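You operate a simulated robot arm through the tools that you are given. There is no shell and no other tool.

The job below is to be done with a simulated robot arm. You get a single attempt, and the scene is never put back.

TASK
Put things in order on the top of the shelf end of the long bench. At the end: the blue capped vial is on the grey carton (marked "FUSES"); the teal stub from the top of the shelf end of the long bench is on the silver topped case; the orange capped vial is on the gold topped case; the green capped vial stands on top of the grey rock (marked "BASALT"); whatever was shut is shut again. Leave all else as you found it, and nothing knocked over.
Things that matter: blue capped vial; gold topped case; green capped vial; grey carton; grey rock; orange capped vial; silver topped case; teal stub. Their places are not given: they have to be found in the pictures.

Only the result counts: the job must be done as asked and must still hold three seconds after the hand-in. Knocking over, shifting, dropping, spilling or breaking anything else fails it.

THE ROBOT
A 6-joint arm with a two-finger parallel gripper, fixed in place. Base frame: the origin is on the floor under the middle of its stand, x ahead of it, y to its left, z up; the work surface is at about z = 0.76. Lengths are in m, angles in degrees, forces in N, time in s.
With the tool pointing down near the work surface it reaches from about 0.24 to 0.64 m from the base axis. Its first joint turns from -66.0 to 66.0 degrees. Payload 2.7 kg.
The tool frame sits at the grasp point between the pads (the TCP): z along the fingers, y along the line on which they close. The tips reach 0.023 m beyond it. Largest opening 0.094 m; finger width 0.038, thickness 0.01; the body of the gripper, 0.054 by 0.096 m, starts 0.039 m behind the TCP.
Orientation is that of the tool frame in the base frame, as [roll, pitch, yaw] about the fixed x, y, z axes, in that order (R = Rz(yaw) Ry(pitch) Rx(roll)). With the fingers straight down and closing along the base's y, the tool's x points along the base's -x, its y along +y and its z along -z.

THE INTERFACE
- The arm moves only by the tool step_arm. Its argument "rows" is a list of rows, each an object of numbers (a shift or turn left out is 0, a gripper value left out holds the last): "tx", "ty", "tz": the shift along the tool's x, y, z in units of 20 mm (1.0 is 20 mm); "wx", "wy", "wz": the turn, a rotation vector about the tool's x, y, z in units of 4 degrees (1.0 is 4 degrees); "hand": the opening, from 0 (shut) to 1 (fully open). In form: [{"tx": .., "ty": .., "tz": .., "wx": .., "wy": .., "wz": .., "hand": ..}, ...]. A call has 1 to 20 rows; each row shifts and turns the commanded pose from where the row before left it, along the tool's axes as they then stand. A call with a number of a shift or a turn outside -1 to 1 is refused whole. A row lasts 0.2 s, in which the tool goes at most 0.05 m and 8.6 degrees; a call with a longer step from one row to the next is refused whole, and so is a gripper value outside its range. A pose out of reach is approached as far as the arm can. The call stops where the force on the tool passes 40 N (or 10 N more than at its start, if that is more) or the arm is blocked; 0.2 s more then pass. Each finger travels about 0.045 m/s and halts on what it meets, pressing with about 39 N; the grip force reading is that of the motor and also rises with nothing between the fingers. The clock runs only during rows and for 0.2 s after the last one: add rows that do not move to give the fingers time. The reply holds the time, the measured pose of the TCP, the force on the tool along the base axes, the opening and the grip force, in the units named above and with some noise, with the torque about the TCP (base axes, N m) and any sound that the robot's microphone picked up, and new pictures: "views" is both (left out), scene, wrist or none.
- Cameras (640 x 400 px; columns grow to the right, rows downward): "scene" is fixed at [0.077, -0.4326, 1.4068]; the picture's right is [0.76, -0.65, 0.00], its down [-0.35, -0.42, -0.84] and it looks along [0.54, 0.64, -0.55] (base axes); focal length 350 px, centre (320, 200). "wrist" rides on the gripper at [0.086, 0.016, -0.075] in the tool frame; the picture's right is [-0.18, 0.98, 0.00], its down [-0.58, -0.11, -0.81] and it looks along [-0.79, -0.15, 0.59] (tool axes); focal length 243 px, centre (320, 200).
- locate(camera, pixels): for up to 12 pixels [column, row] of the newest picture of that camera ("zoom" is the newest enlarged one), the place [x, y, z] in the base frame of the surface seen there, good to about 0.002 m. No time passes.
- close_up(camera, box): a new picture of the part [left, top, right, bottom] of that camera's present view, enlarged. No time passes.
- finish_job(): hands the job in; it is judged then, once.

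Leave the gripper open and the arm clear of the work at the hand-in unless told otherwise.

The tools are called after "Request:" as a command line: name --argument value ..., lists and objects as JSON in quotes. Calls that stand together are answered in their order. step_arm: Moves the arm, as the interface text tells. Its arguments: {"type":"object","properties":{"rows":{"type":"array","items":{"type":"object","properties":{"tx":{"type":"number"},"ty":{"type":"number"},"tz":{"type":"number"},"wx":{"type":"number"},"wy":{"type":"number"},"wz":{"type":"number"},"hand":{"type":"number"}}}},"views":{"type":"string","enum":["both","scene","wrist","none"]}},"required":["rows"]} The other tools are called the same way: locate (camera, pixels) gives the place of the surface under pixels of a picture; close_up (camera, box) takes an enlarged picture of a part of a camera's view; finish_job () hands the job in.

At the start:

```text
clock: 0.0
ee_pos: [0.3121, 0.1289, 1.0074]
tool_rot: [179.9, 0.0, -179.9]
wrist_force: [0.0, 0.0, 0.4]
moment: [-0.02, -0.03, 0.01]
grip_width: 0.0941
grip_force: 0.0
```

scene: 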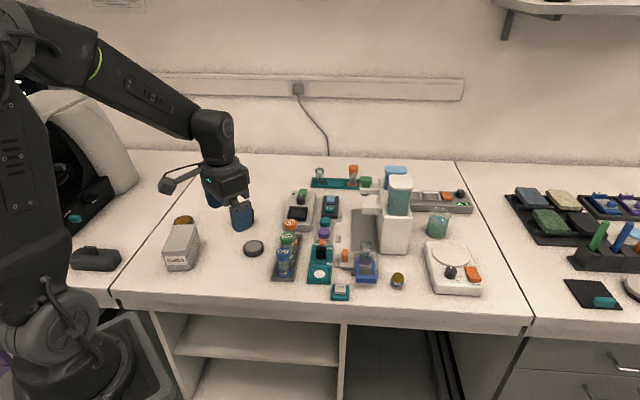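
wrist: 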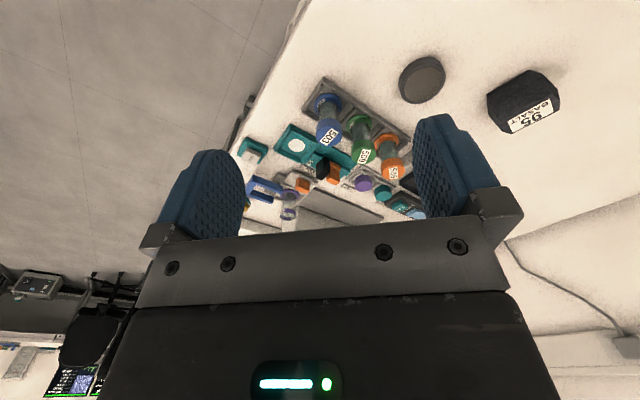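

I see a bench with a grey carton at about (182,247), a vial rack at about (286,255), and various items. First I'll take enlarged pictures of the scene to identify them.

Request:
close_up --camera "scene" --box '[140, 150, 340, 310]'

Request:
close_up --camera "scene" --box '[260, 150, 500, 310]'

Request:
close_up --camera "wrist" --box '[230, 50, 430, 230]'

Request:
close_up --camera "scene" --box '[480, 150, 640, 330]'

```text
2.50 times, centred on (240, 230) of scene
```

zoom: 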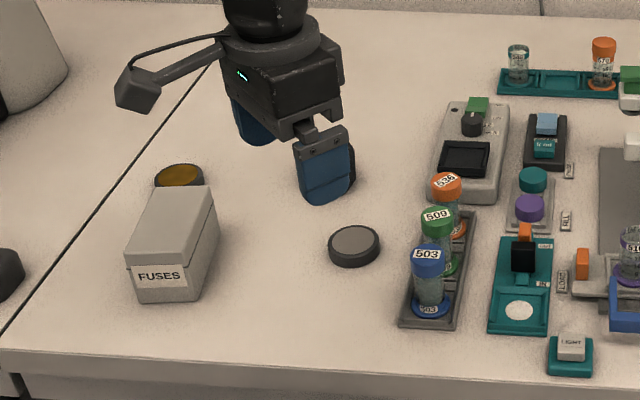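

```text
2.50 times, centred on (380, 230) of scene
```

zoom: 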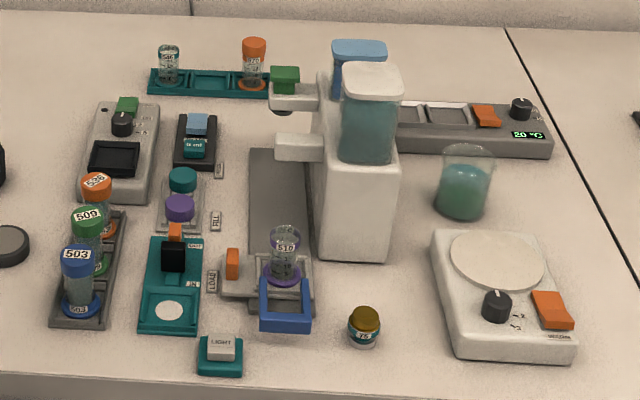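

```text
2.22 times, centred on (330, 140) of wrist
```

zoom: 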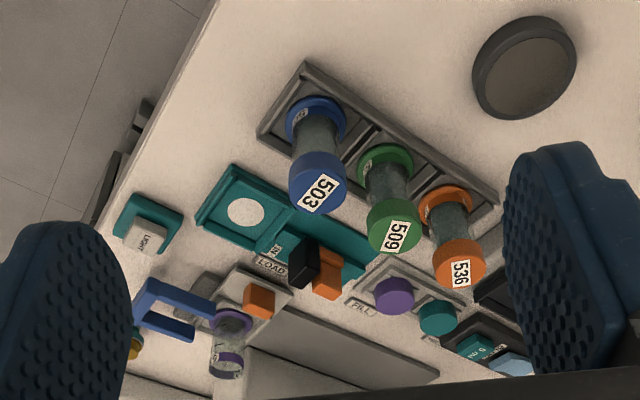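

```text
2.22 times, centred on (560, 240) of scene
```

zoom: 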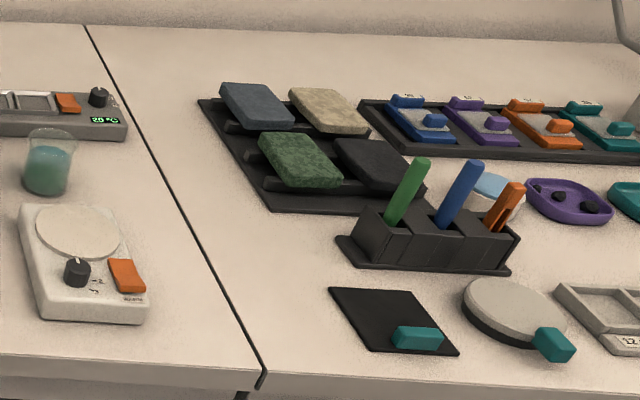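

The scene shows two round flat things: one with a gold top at (183,219) and one with a silver/grey top at (253,248). I need to find the teal stub and see what everything is, so I'll zoom in further on the candidates.

Request:
close_up --camera "scene" --box '[290, 190, 370, 240]'

Request:
close_up --camera "scene" --box '[300, 235, 420, 310]'

Request:
close_up --camera "scene" --box '[0, 180, 140, 280]'

Request:
close_up --camera "scene" --box '[150, 200, 270, 280]'

Request:
close_up --camera "scene" --box '[270, 150, 350, 210]'

Request:
close_up --camera "scene" --box '[340, 150, 480, 240]'

Request:
close_up --camera "wrist" --box '[380, 30, 580, 150]'

Request:
close_up --camera "wrist" --box '[230, 130, 430, 250]'

```text
8.00 times, centred on (330, 215) of scene
```

zoom: 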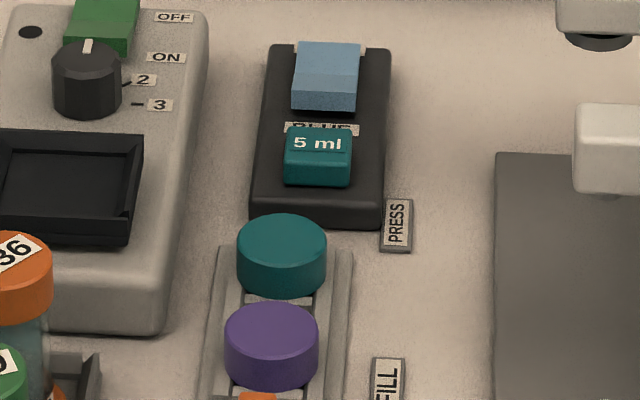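

```text
5.33 times, centred on (360, 272) of scene
```

zoom: 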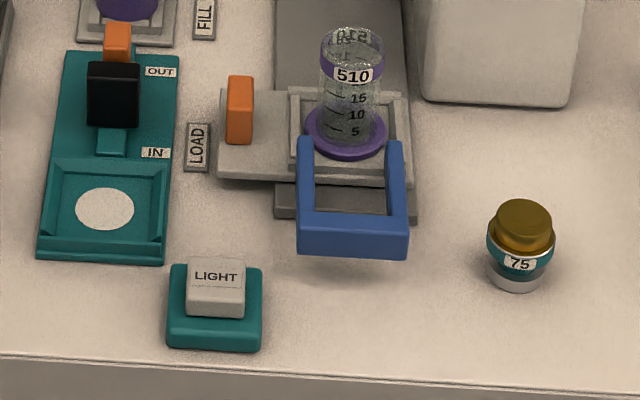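

```text
4.00 times, centred on (70, 230) of scene
```

zoom: 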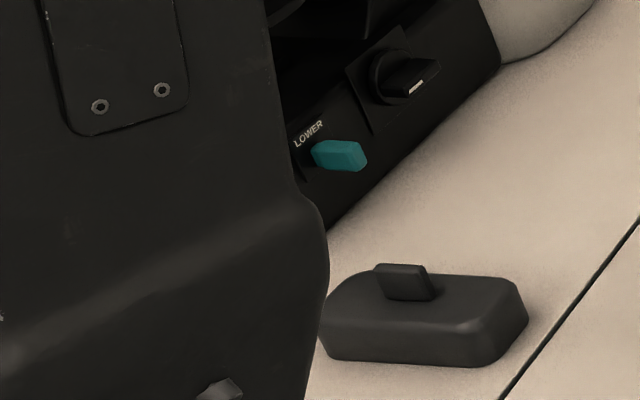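

```text
5.00 times, centred on (210, 240) of scene
```

zoom: 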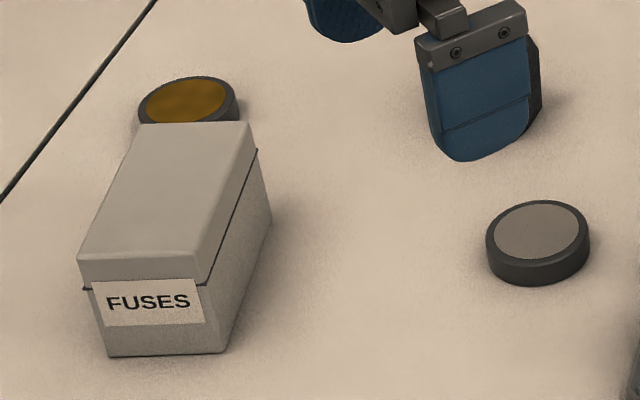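

```text
6.67 times, centred on (310, 180) of scene
```

zoom: 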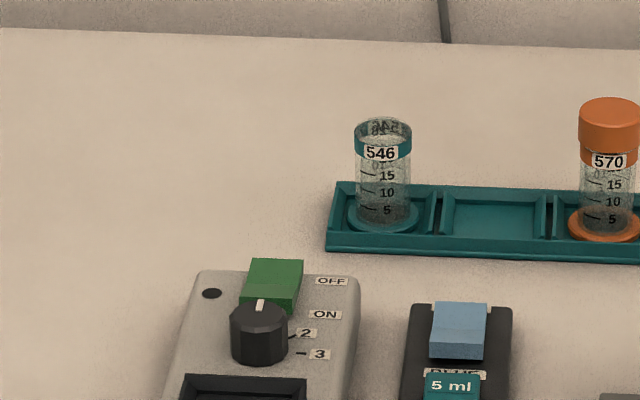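

```text
4.44 times, centred on (410, 195) of scene
```

zoom: 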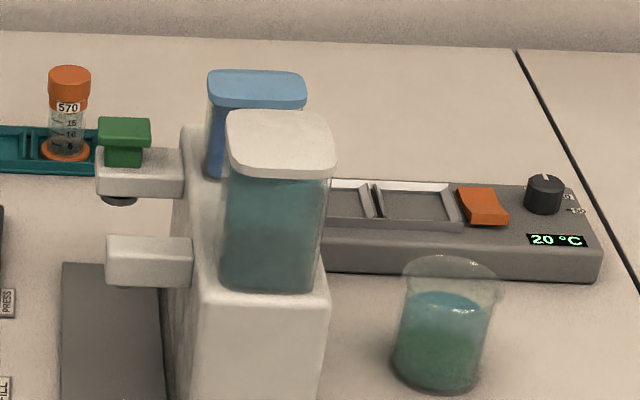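

```text
3.20 times, centred on (480, 90) of wrist
```

zoom: 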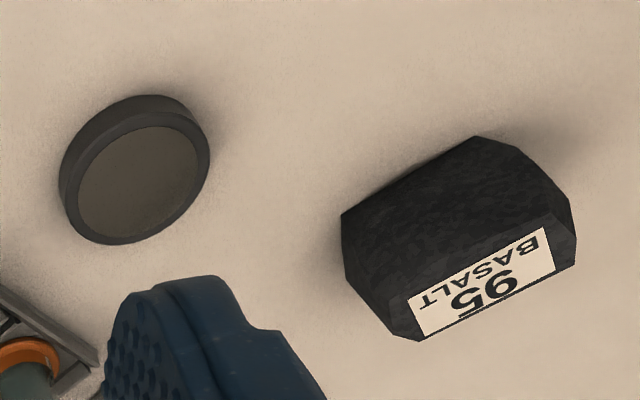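

```text
3.20 times, centred on (330, 190) of wrist
```

zoom: 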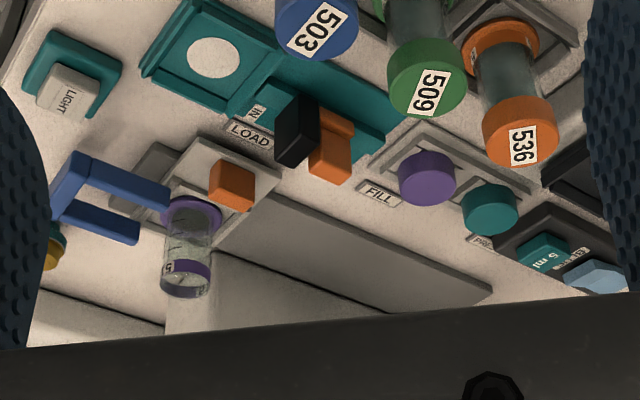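

The stub isn't obvious yet. I'll locate a set of points to understand the layout: bench seams, both teal stub candidates at (605,302) and (75,218), and the main items.

Request:
locate --camera "scene" --pixels '[[605, 301], [588, 295], [72, 218], [200, 160], [115, 293], [458, 163], [520, 335], [300, 315], [183, 219], [253, 247], [182, 235], [500, 30]]'

Request:
locate --camera "scene" --pixels '[[283, 252], [287, 239], [291, 226], [325, 224], [324, 233], [330, 208], [340, 290], [354, 262], [397, 280], [366, 275], [437, 225], [320, 275]]'

Request:
locate --camera "wrist" --pixels '[[423, 80], [520, 90], [530, 117], [505, 90], [325, 104], [365, 123], [385, 140], [333, 135], [365, 155], [390, 170]]'

Request:
close_up --camera "scene" --box '[540, 190, 640, 320]'

Request:
close_up --camera "scene" --box '[120, 280, 540, 400]'

```text
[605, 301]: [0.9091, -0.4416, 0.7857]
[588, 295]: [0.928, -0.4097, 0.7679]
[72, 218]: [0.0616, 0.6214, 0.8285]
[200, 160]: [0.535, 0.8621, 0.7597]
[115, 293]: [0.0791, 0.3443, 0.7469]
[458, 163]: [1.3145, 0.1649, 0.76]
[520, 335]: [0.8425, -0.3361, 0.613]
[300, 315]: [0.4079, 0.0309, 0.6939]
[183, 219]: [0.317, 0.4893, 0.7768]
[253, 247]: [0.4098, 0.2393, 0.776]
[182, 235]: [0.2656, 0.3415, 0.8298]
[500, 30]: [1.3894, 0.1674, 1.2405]
```

```text
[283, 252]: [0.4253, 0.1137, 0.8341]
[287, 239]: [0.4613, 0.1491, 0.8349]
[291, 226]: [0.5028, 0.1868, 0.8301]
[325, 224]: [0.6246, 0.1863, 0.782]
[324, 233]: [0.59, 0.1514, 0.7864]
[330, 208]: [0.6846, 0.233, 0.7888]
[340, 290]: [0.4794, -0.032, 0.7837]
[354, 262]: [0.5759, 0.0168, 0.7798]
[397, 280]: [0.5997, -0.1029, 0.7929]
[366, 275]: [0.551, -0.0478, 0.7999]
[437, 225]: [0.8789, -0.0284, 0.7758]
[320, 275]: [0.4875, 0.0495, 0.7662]
```

```text
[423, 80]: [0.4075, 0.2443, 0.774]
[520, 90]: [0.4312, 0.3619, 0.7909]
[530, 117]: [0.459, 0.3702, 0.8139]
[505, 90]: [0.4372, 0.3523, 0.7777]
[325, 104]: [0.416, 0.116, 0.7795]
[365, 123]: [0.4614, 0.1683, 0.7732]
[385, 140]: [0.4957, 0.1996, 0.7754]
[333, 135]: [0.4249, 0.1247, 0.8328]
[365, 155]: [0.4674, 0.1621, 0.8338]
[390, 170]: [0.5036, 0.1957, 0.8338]
```

```text
3.08 times, centred on (590, 255) of scene
```

zoom: 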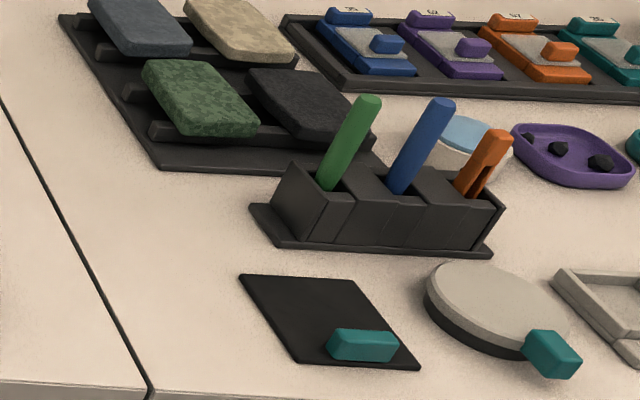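

```text
1.52 times, centred on (330, 340) of scene
```

zoom: 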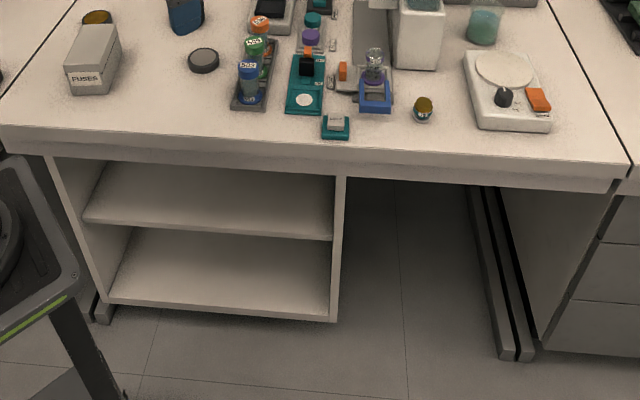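

The layout is now clear. The long bench has open shelves below its left half, so that half is the "shelf end". The two teal pieces at (605,302) and (75,218) are on other furniture. The stub I need may be hidden behind the carton or the gripper. I'll raise the arm, move it left and turn the wrist camera toward +y to look around the carton.

Request:
step_arm --rows '[{"tz": -1, "hand": 1}, {"tz": -1, "ty": 0.5}, {"ty": 1, "wz": -1}, {"wz": -1}, {"wz": -1}, {"wz": -1}, {"wz": -1}, {"wz": -1}, {"wz": -1}, {"wz": -1}, {"wz": -1}, {"wz": -1}, {"wz": -1}, {"wz": -1}, {"wz": -1}, {"wz": -1}, {"wz": -1}, {"wz": -1}, {"wz": -1}, {"wz": -1}]'

```text
clock: 4.2
ee_pos: [0.3118, 0.1573, 1.0476]
tool_rot: [180.0, 0.1, -107.9]
wrist_force: [0.2, -0.2, -0.4]
moment: [-0.01, 0.03, -0.01]
grip_width: 0.0938
grip_force: 0.0
```

scene: 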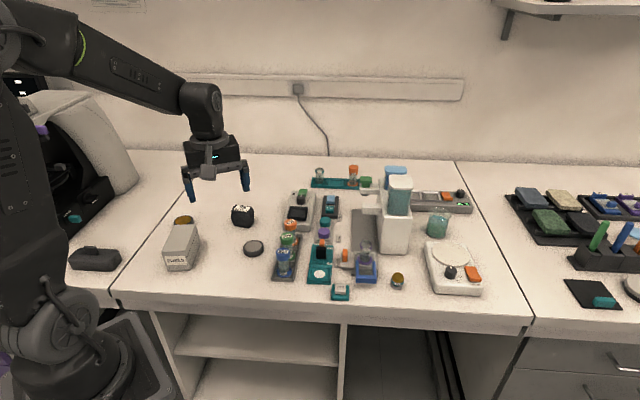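
wrist: 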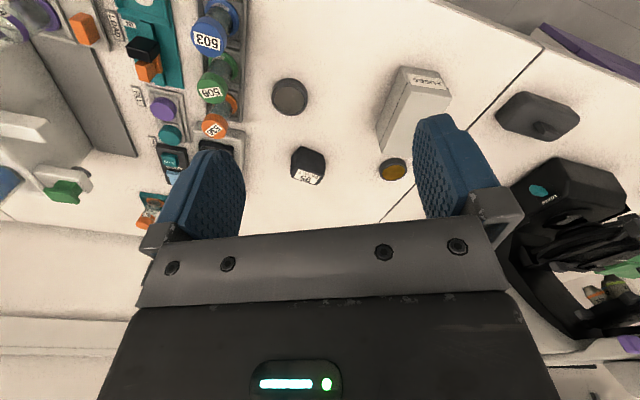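

The basalt rock is at (307,165), the gold case at (393,169), the silver case at (290,96) and the carton at (413,105) in the wrist view. No loose teal stub is visible. I'll zoom in on both views.

Request:
close_up --camera "wrist" --box '[260, 40, 560, 230]'

Request:
close_up --camera "scene" --box '[140, 190, 300, 290]'

Request:
close_up --camera "wrist" --box '[0, 0, 250, 230]'

Request:
close_up --camera "scene" --box '[150, 210, 220, 280]'

```text
2.11 times, centred on (410, 135) of wrist
```

zoom: 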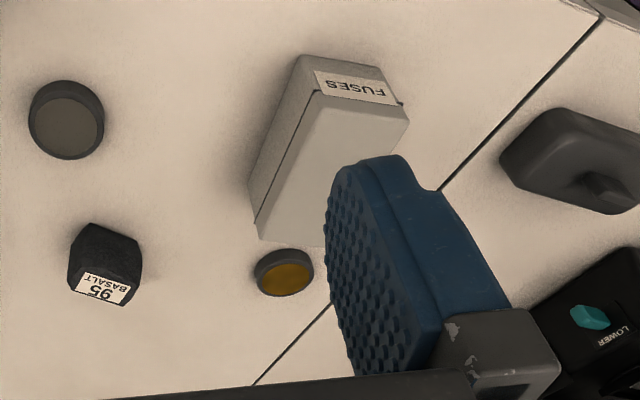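

```text
4.00 times, centred on (220, 240) of scene
```

zoom: 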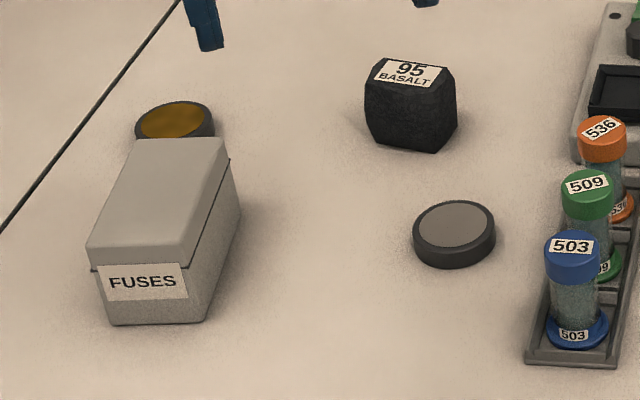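

```text
1.74 times, centred on (125, 115) of wrist
```

zoom: 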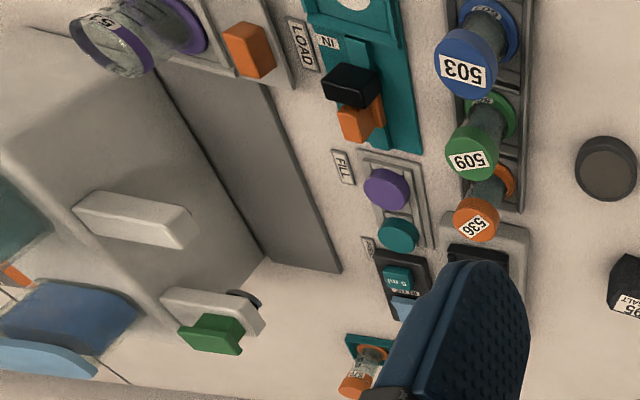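

```text
5.71 times, centred on (185, 245) of scene
```

zoom: 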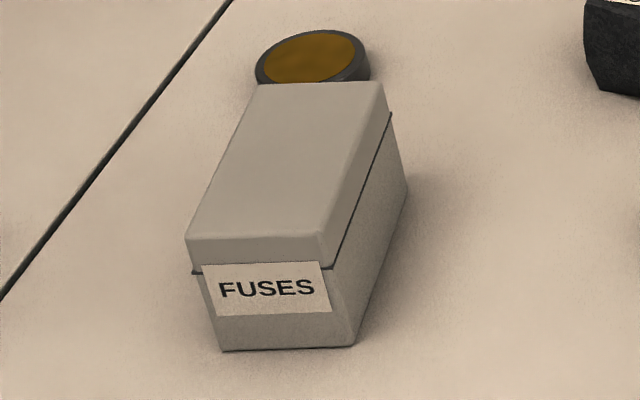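

The carton has a lid with a seam, so it's shut, and the stub may be inside it. First I'll shift the camera left to check the strip beside and behind the carton that the finger hides.

Request:
step_arm --rows '[{"ty": 1}, {"ty": 1}, {"ty": 1}, {"ty": 1}, {"wz": -1}, {"wz": -1}, {"wz": -1}, {"wz": -1}]'

```text
clock: 6.0
ee_pos: [0.2354, 0.1829, 1.048]
tool_rot: [179.9, 0.1, -91.8]
wrist_force: [-0.4, 0.5, 0.3]
moment: [0.01, 0.0, 0.02]
grip_width: 0.094
grip_force: 0.0
```

scene: 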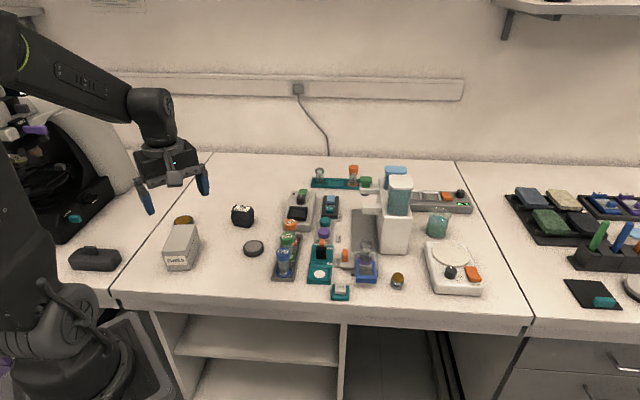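
wrist: 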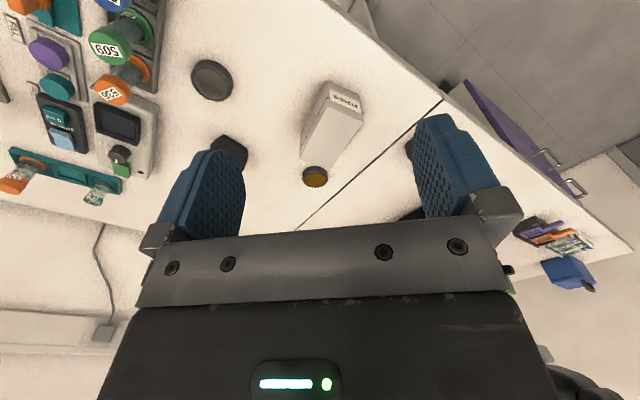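

The area around the carton is clear, with no stub lying there. I'll zoom in and measure the carton and the cases.

Request:
close_up --camera "wrist" --box '[270, 60, 400, 200]'

Request:
locate --camera "wrist" --pixels '[[330, 84], [359, 95], [361, 115], [330, 110], [310, 150], [340, 158], [305, 165], [315, 177], [212, 79], [231, 145], [345, 140], [318, 110]]'

Request:
locate --camera "scene" --pixels '[[176, 226], [196, 226], [163, 251], [188, 251], [186, 265], [165, 260], [243, 209], [238, 208], [248, 208], [234, 216], [254, 240], [254, 254]]'

Request:
close_up --camera "scene" --box '[140, 195, 220, 285]'

```text
2.86 times, centred on (335, 130) of wrist
```

zoom: 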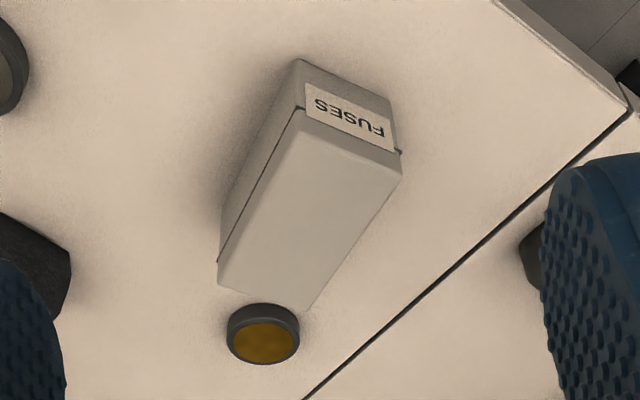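

```text
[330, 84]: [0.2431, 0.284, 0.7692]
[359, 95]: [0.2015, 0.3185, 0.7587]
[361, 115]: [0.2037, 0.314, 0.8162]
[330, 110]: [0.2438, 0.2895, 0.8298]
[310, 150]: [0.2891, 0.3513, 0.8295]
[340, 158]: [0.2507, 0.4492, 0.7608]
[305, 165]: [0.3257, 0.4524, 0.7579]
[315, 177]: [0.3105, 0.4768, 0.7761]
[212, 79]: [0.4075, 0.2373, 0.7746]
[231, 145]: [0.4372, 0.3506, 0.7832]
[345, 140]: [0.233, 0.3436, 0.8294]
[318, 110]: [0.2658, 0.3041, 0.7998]
```

```text
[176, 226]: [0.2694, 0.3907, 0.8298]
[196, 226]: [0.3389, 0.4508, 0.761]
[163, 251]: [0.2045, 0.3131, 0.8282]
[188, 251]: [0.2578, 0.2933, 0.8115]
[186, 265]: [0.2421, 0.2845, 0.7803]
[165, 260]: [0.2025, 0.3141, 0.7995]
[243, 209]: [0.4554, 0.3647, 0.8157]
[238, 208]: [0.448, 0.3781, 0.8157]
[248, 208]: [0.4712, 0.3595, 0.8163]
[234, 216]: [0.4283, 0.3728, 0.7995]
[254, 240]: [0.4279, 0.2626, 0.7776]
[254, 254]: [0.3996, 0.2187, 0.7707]
```

```text
4.44 times, centred on (180, 240) of scene
```

zoom: 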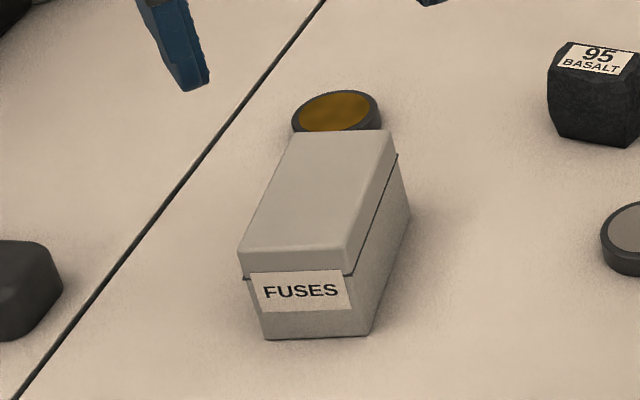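

The carton's top is at z≈0.83, about 0.05 m wide and 0.105 m long, pointing along (0.57,0.82). To find how the lid opens I'll view its left and back sides, so I'll turn the wrist the other way.

Request:
step_arm --rows '[{"wz": 1}, {"wz": 1}, {"wz": 1}, {"wz": 1}, {"wz": 1}, {"wz": 1}, {"wz": 1}, {"wz": 1}, {"wz": 1}, {"wz": 1}, {"wz": 1}, {"wz": 1}, {"wz": 1}, {"wz": 1}, {"wz": 1}, {"wz": 1}, {"wz": 1}, {"wz": 1}, {"wz": 1}, {"wz": 1}]' --views "none"

Request:
step_arm --rows '[{"wz": 1}, {"wz": 1}, {"ty": 1}, {"ty": 1}, {"ty": 1}, {"ty": 1}, {"ty": 1}, {"ty": 1}, {"ty": 1}, {"ty": 1}, {"ty": 1}, {"tx": 1}, {"wz": 1}, {"wz": 1}, {"wz": 1}, {"wz": 1}, {"wz": 1}, {"wz": 1}, {"wz": 1}, {"wz": 1}]'

```text
clock: 10.2
ee_pos: [0.2355, 0.1824, 1.048]
tool_rot: [180.0, -0.1, -172.1]
wrist_force: [0.6, 0.4, -0.2]
moment: [-0.02, 0.01, -0.02]
grip_width: 0.0939
grip_force: 0.0
```

```text
clock: 14.4
ee_pos: [0.2305, 0.3543, 1.0474]
tool_rot: [179.9, 0.0, 147.9]
wrist_force: [-1.1, -0.9, -0.1]
moment: [-0.01, 0.01, 0.01]
grip_width: 0.0939
grip_force: 0.1
out of reach, approached as far as the arm can: row 12
```

scene: 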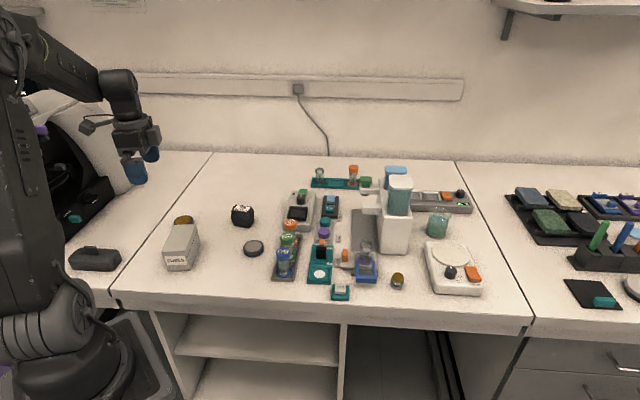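
wrist: 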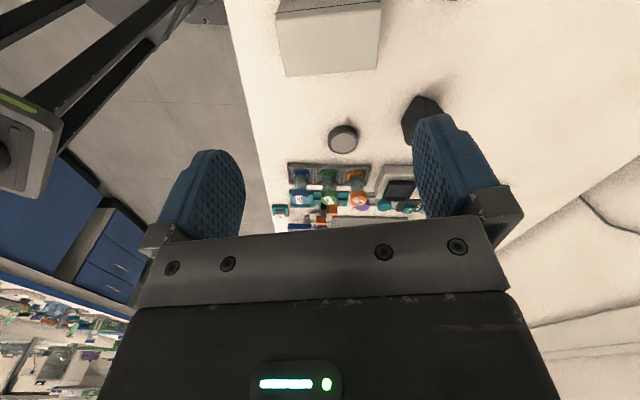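

The carton's top and its left edge show at the top of the wrist picture, around (328,30). I'll zoom there.

Request:
close_up --camera "wrist" --box '[250, 0, 410, 100]'

Request:
locate --camera "wrist" --pixels '[[278, 14], [285, 75], [379, 66], [380, 4], [330, 40], [330, 5], [343, 138], [425, 110], [430, 105], [332, 5]]'

```text
4.00 times, centred on (330, 50) of wrist
```

zoom: 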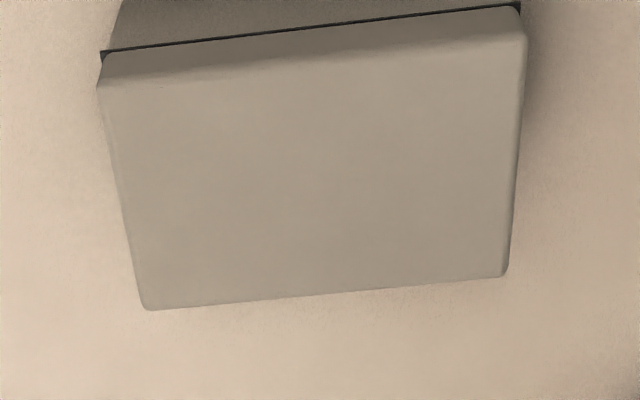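

```text
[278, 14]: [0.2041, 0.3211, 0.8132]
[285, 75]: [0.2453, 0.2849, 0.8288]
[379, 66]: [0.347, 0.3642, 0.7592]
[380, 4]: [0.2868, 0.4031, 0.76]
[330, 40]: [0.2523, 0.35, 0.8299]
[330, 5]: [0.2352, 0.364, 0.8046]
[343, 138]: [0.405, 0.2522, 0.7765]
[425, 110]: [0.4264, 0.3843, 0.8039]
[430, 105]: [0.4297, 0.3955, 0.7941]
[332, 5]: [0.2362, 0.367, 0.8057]
```

No hinge shows on the left side, and the seam runs along left, front and right. I'll locate points just inside the lid's corners to get its exact pose.

Request:
locate --camera "zoom" --pixels '[[108, 92], [148, 298], [500, 268], [518, 50], [310, 280], [310, 70], [125, 190], [505, 160], [330, 45], [330, 15], [110, 60], [510, 25]]'

```text
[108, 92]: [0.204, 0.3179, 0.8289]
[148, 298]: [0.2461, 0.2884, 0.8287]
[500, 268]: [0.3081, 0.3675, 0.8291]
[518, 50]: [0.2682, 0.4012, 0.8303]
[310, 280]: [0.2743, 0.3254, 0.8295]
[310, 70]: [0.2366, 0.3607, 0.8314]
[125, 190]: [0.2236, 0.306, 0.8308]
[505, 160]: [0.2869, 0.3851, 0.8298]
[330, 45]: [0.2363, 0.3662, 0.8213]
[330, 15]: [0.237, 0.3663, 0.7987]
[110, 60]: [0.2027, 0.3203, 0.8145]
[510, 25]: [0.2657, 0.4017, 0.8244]
```

The lid's corners give a rectangle about 0.053 × 0.103 m centred at (0.257,0.344), with its long axis at 52°. Next I'll look at the back side, turning the camera round to the far end of the carton.

Request:
step_arm --rows '[{"wz": 1}, {"wz": 1}, {"wz": 1}, {"wz": 1}, {"wz": 1}, {"wz": 1}, {"wz": 1}, {"wz": 1}, {"wz": 1}, {"wz": 1}, {"wz": 1}, {"wz": 1}, {"wz": 1}, {"wz": 1}, {"wz": 1}, {"wz": 1}, {"wz": 1}, {"wz": 1}, {"wz": 1}, {"wz": 1}]' --views "none"

Request:
step_arm --rows '[{"wz": 1}, {"wz": 1}, {"wz": 1}, {"wz": 1}, {"tx": 1}, {"tx": 1}, {"tx": 1}, {"tx": 1}, {"tx": 1}, {"tx": 0.3, "ty": 0.7}, {"ty": 0.6, "tz": 0.5}, {"tz": 1}, {"tz": 1}, {"tz": 1}, {"tz": 1}, {"tz": 1}]'

```text
clock: 18.6
ee_pos: [0.2433, 0.3463, 1.0477]
tool_rot: [-179.5, -0.1, 68.3]
wrist_force: [-0.6, 0.3, 0.3]
moment: [0.01, 0.03, 0.01]
grip_width: 0.0937
grip_force: 0.1
out of reach, approached as far as the arm can: row 20
```

```text
clock: 22.0
ee_pos: [0.4337, 0.3307, 0.9333]
tool_rot: [180.0, -0.2, 52.1]
wrist_force: [-0.3, -0.4, -0.1]
moment: [-0.03, 0.01, -0.04]
grip_width: 0.094
grip_force: 0.1
out of reach, approached as far as the arm can: row 1, 2, 3, 4, 5, 7, 9
```

scene: 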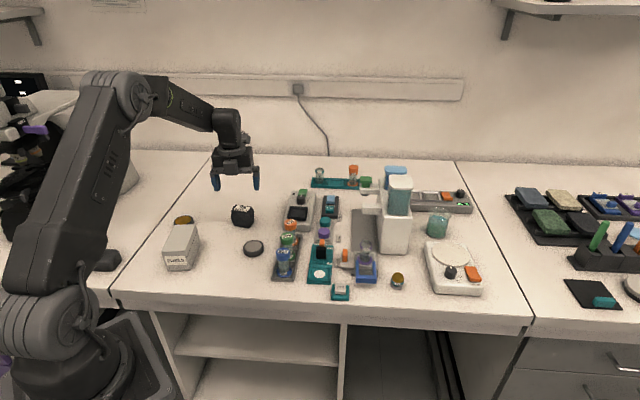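
wrist: 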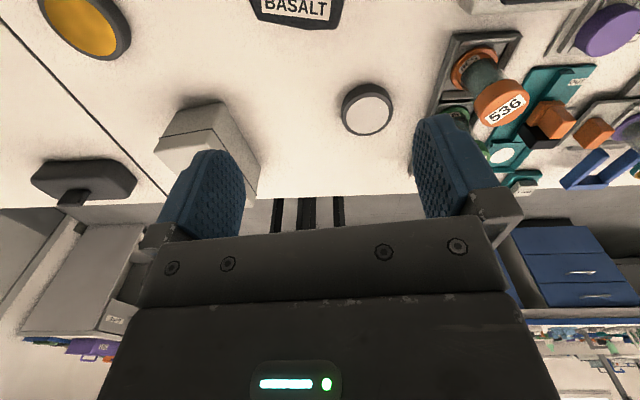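

The arm ended at (0.434,0.331), but the back of the carton is now visible at about (205,125). I'll zoom in.

Request:
close_up --camera "wrist" --box '[130, 70, 290, 200]'

Request:
close_up --camera "wrist" --box '[0, 0, 400, 150]'

Request:
close_up --camera "scene" --box '[150, 195, 270, 285]'

```text
3.08 times, centred on (210, 135) of wrist
```

zoom: 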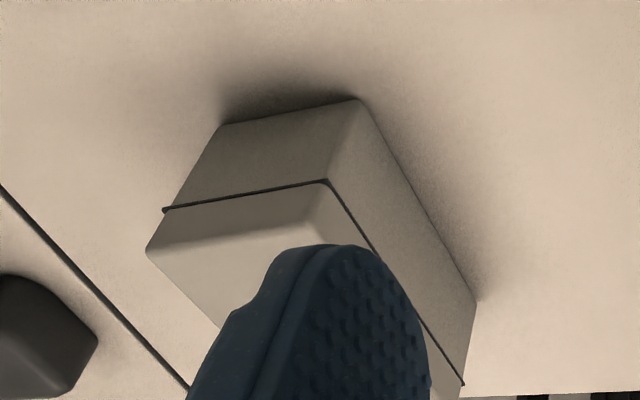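

```text
1.60 times, centred on (200, 75) of wrist
```

zoom: 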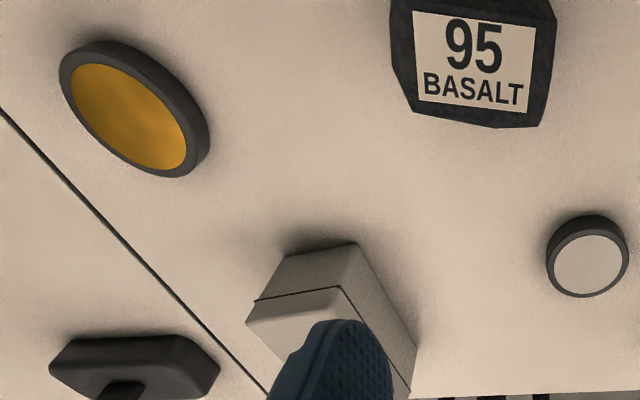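

```text
4.44 times, centred on (210, 240) of scene
```

zoom: 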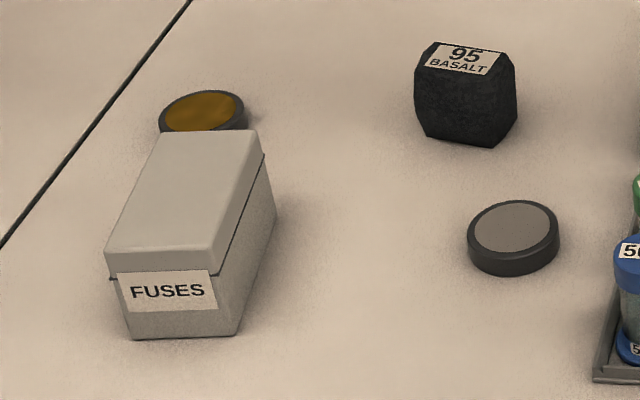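

The seam runs all round with no hinge, so this is a lift-off lid. Before opening it I'll check the rack area in this view for a loose stub.

Request:
close_up --camera "wrist" --box '[420, 0, 640, 200]'

Request:
close_up --camera "scene" --box '[260, 180, 350, 290]'

Request:
locate --camera "wrist" --pixels '[[85, 22], [55, 10], [115, 45], [367, 110], [344, 110], [391, 110], [367, 85], [367, 133], [295, 10], [265, 10], [325, 10], [295, 25]]'

```text
2.00 times, centred on (530, 100) of wrist
```

zoom: 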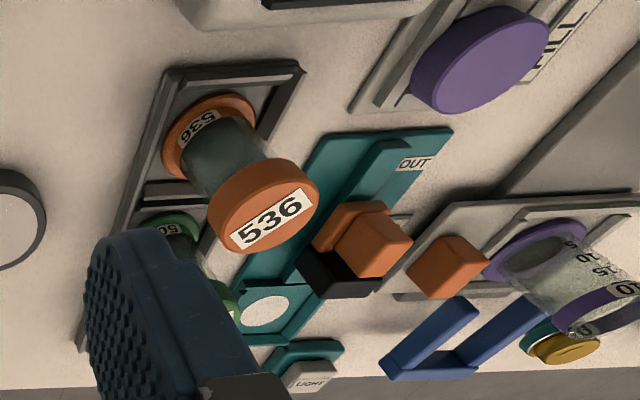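

```text
3.64 times, centred on (305, 235) of scene
```

zoom: 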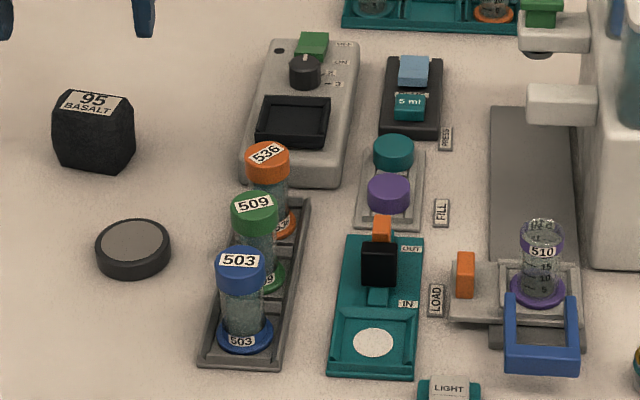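

```text
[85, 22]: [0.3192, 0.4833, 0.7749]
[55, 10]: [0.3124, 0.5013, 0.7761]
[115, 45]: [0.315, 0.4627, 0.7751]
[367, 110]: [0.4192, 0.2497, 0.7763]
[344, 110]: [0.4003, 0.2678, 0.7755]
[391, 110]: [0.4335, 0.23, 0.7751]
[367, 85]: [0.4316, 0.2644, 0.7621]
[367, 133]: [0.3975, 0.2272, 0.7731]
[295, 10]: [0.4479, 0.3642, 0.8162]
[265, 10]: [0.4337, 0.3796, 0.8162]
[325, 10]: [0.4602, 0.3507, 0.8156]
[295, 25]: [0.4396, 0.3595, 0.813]
```

No stub is lying around there, so the carton is the likely place. I'll grip the lid across its width with the wrist at yaw −128°, which is mid-range for the last joint. First I'll rise and turn round.

Request:
step_arm --rows '[{"tz": -1}, {"tz": -1}, {"tz": -1}, {"wz": -1}, {"wz": -1}, {"wz": -1}, {"wz": -1}, {"wz": -1}, {"wz": -1}, {"wz": -1}, {"wz": -1}, {"wz": -1}, {"wz": -1}, {"wz": -1}, {"wz": -1}, {"wz": -1}, {"wz": -1}, {"wz": -1}, {"wz": -1}, {"wz": -1}]' --views "none"

Request:
step_arm --rows '[{"wz": -1}, {"wz": -1}, {"wz": -1}, {"wz": -1}, {"wz": -1}, {"wz": -1}, {"wz": -1}, {"wz": -1}, {"wz": -1}, {"wz": -1}, {"wz": -1}, {"wz": -1}, {"wz": -1}, {"wz": -1}, {"wz": -1}, {"wz": -1}, {"wz": -1}, {"wz": -1}, {"wz": -1}, {"wz": -1}]' --views "none"

Request:
step_arm --rows '[{"wz": -1}, {"wz": -1}, {"wz": -1}, {"wz": -1}, {"wz": -1}, {"wz": -1}, {"wz": -1}, {"wz": -1}]'

```text
clock: 26.2
ee_pos: [0.4321, 0.3314, 0.9937]
tool_rot: [-179.9, -0.1, 120.1]
wrist_force: [-0.9, 0.2, 1.3]
moment: [0.02, 0.0, 0.01]
grip_width: 0.0937
grip_force: 0.1
```

```text
clock: 30.4
ee_pos: [0.4318, 0.3306, 0.9925]
tool_rot: [179.9, 0.0, -159.9]
wrist_force: [0.6, -0.2, -1.2]
moment: [-0.01, -0.01, 0.05]
grip_width: 0.0941
grip_force: 0.0
```

```text
clock: 32.2
ee_pos: [0.4327, 0.331, 0.9926]
tool_rot: [179.9, 0.1, -127.9]
wrist_force: [0.7, 0.6, 0.6]
moment: [0.0, -0.01, 0.02]
grip_width: 0.0942
grip_force: 0.0
```

scene: 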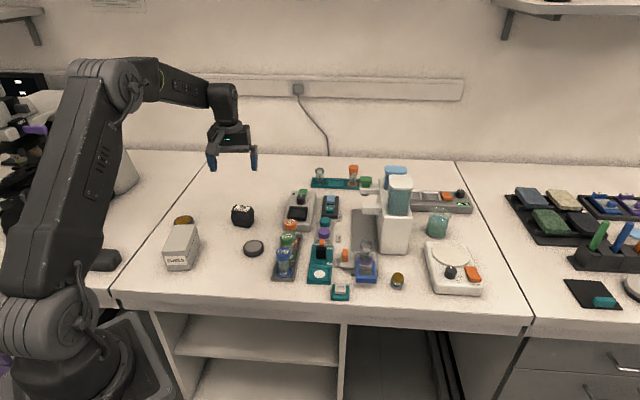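
wrist: 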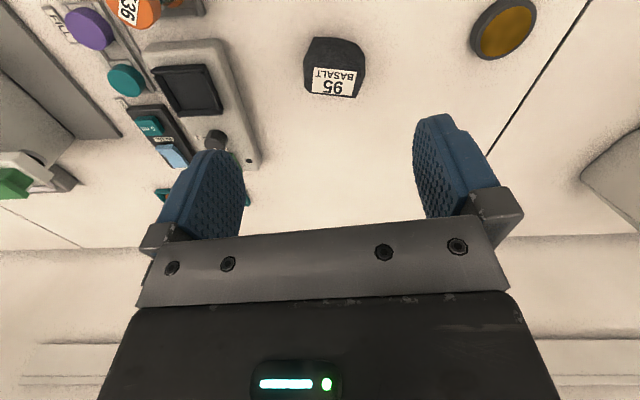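

The wrist is at yaw −128°. Now I move above the lid's centre (0.2565, 0.3438) and come down to about z=0.90.

Request:
step_arm --rows '[{"tx": 0.615, "ty": 0.916}, {"tx": 0.615, "ty": 0.916}, {"tx": 0.615, "ty": 0.916}, {"tx": 0.615, "ty": 0.916}, {"tx": 0.615, "ty": 0.916}, {"tx": 0.615, "ty": 0.916}, {"tx": 0.615, "ty": 0.916}, {"tx": 0.615, "ty": 0.916}, {"tz": 1}, {"tz": 1}, {"tz": 1}, {"tz": 1}, {"tz": 0.6}]'

```text
clock: 35.0
ee_pos: [0.2564, 0.3431, 0.9007]
tool_rot: [179.8, 0.0, -128.0]
wrist_force: [1.0, 0.2, 0.3]
moment: [0.03, 0.03, 0.01]
grip_width: 0.0941
grip_force: 0.0
```

scene: 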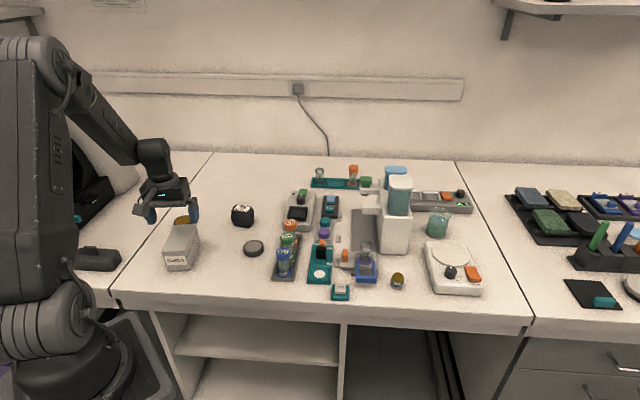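
wrist: 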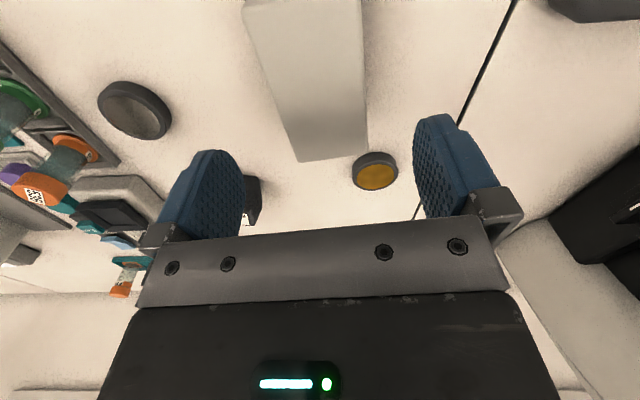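

The gripper is centred over the lid. I need the seam height, so I'll take a strong zoom of the carton's right side and front in the scene view.

Request:
close_up --camera "scene" --box '[158, 220, 206, 275]'

```text
7.27 times, centred on (182, 248) of scene
```

zoom: 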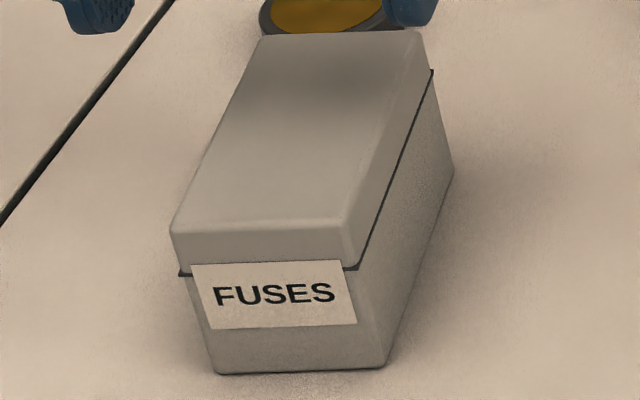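

Request:
locate --camera "zoom" --pixels '[[360, 255], [364, 275], [385, 200], [397, 190], [420, 95], [430, 90], [270, 240], [270, 258], [270, 345], [185, 265], [190, 285], [345, 260]]'

```text
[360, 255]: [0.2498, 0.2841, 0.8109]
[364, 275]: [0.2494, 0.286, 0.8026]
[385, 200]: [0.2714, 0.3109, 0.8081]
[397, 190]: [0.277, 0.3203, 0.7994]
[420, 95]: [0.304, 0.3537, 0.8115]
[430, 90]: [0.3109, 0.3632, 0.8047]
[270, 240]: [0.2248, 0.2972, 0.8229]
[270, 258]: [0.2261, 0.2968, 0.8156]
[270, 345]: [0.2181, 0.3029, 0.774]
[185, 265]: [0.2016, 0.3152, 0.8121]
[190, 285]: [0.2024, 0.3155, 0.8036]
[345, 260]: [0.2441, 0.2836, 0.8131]
```

The seam is at z≈0.806 and the lid spans up to 0.830. I'll lower the TCP to 0.834, so the tips are at 0.811 and on the lid only, then close.

Request:
step_arm --rows '[{"tz": 1, "ty": -0.05}, {"tz": 1}, {"tz": 0.7}, {"tz": 0.6}, {}, {"hand": 0.7}, {"hand": 0.6}, {"hand": 0}, {"hand": 0}, {"hand": 0}, {"hand": 0}]'

```text
clock: 37.4
ee_pos: [0.2571, 0.3434, 0.835]
tool_rot: [179.9, 0.1, -128.0]
wrist_force: [-0.7, 0.5, -0.2]
moment: [0.05, -0.04, -0.01]
grip_width: 0.0597
grip_force: 39.0
```

scene: 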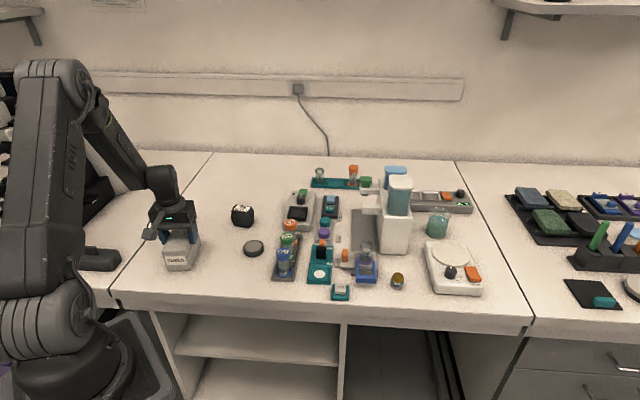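
wrist: 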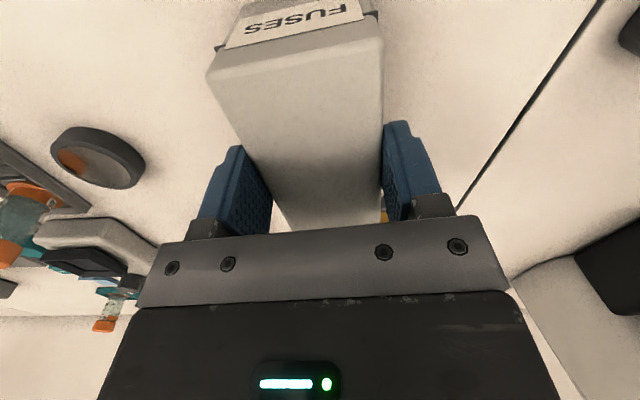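

The lid is gripped at a width of 0.0597. I'll lift gently by 12 mm and check force and pictures.

Request:
step_arm --rows '[{"tz": -0.15}, {"tz": -0.15}, {"tz": -0.15}, {"tz": -0.15}]'

Request:
close_up --camera "scene" --box '[140, 195, 230, 280]'

```text
clock: 38.4
ee_pos: [0.2572, 0.3428, 0.8477]
tool_rot: [179.8, 0.1, -128.0]
wrist_force: [0.2, -0.1, -1.0]
moment: [-0.01, 0.02, 0.0]
grip_width: 0.0597
grip_force: 39.4
```

scene: 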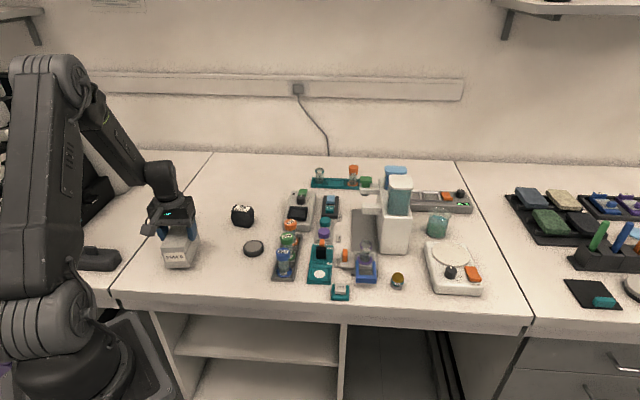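
wrist: 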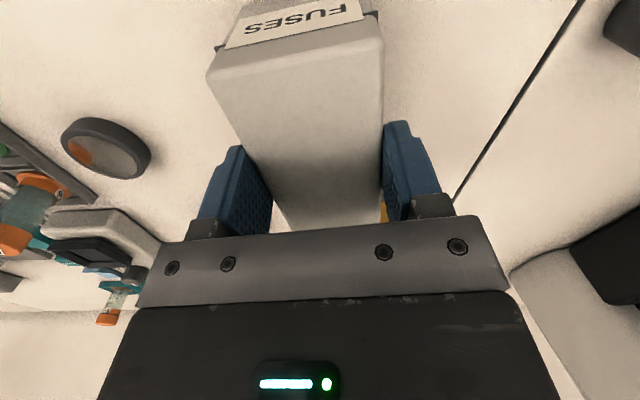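

```text
4.71 times, centred on (185, 238) of scene
```

zoom: 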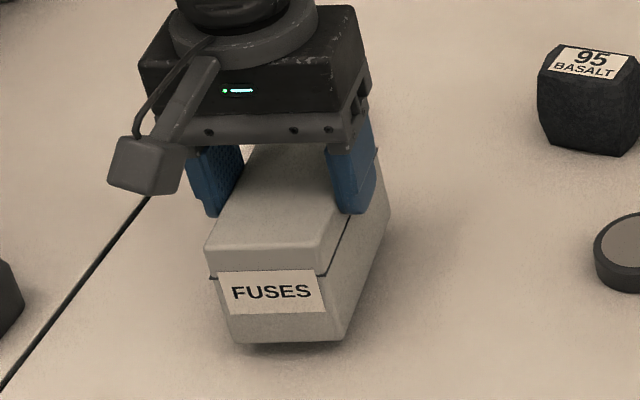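

The whole carton came up with the lid, which isn't separating. I'll set it back down exactly where it was and open the fingers.

Request:
step_arm --rows '[{"tz": 0.15}, {"tz": 0.15}, {"tz": 0.15}, {"tz": 0.15}, {}]'

Request:
close_up --camera "scene" --box '[140, 195, 230, 280]'

```text
clock: 39.6
ee_pos: [0.2568, 0.3431, 0.8355]
tool_rot: [179.9, 0.2, -128.0]
wrist_force: [-0.2, -0.1, 1.4]
moment: [-0.12, 0.05, 0.0]
grip_width: 0.0595
grip_force: 39.1
```

scene: 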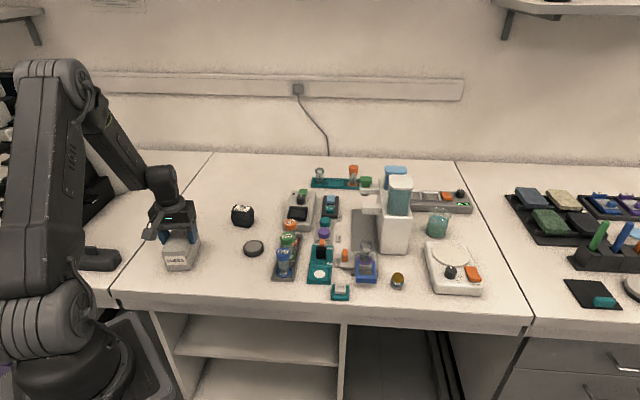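
wrist: 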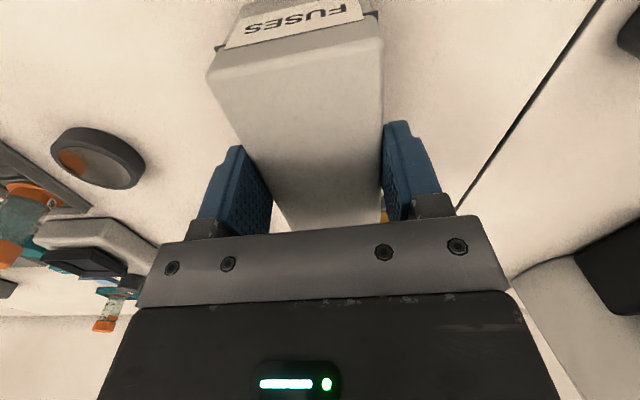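

```text
4.71 times, centred on (185, 238) of scene
```

zoom: 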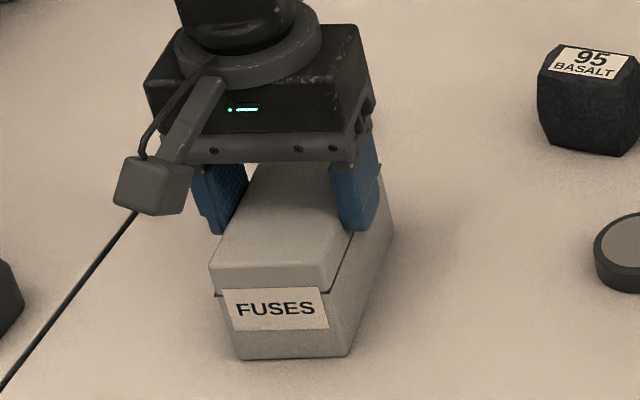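

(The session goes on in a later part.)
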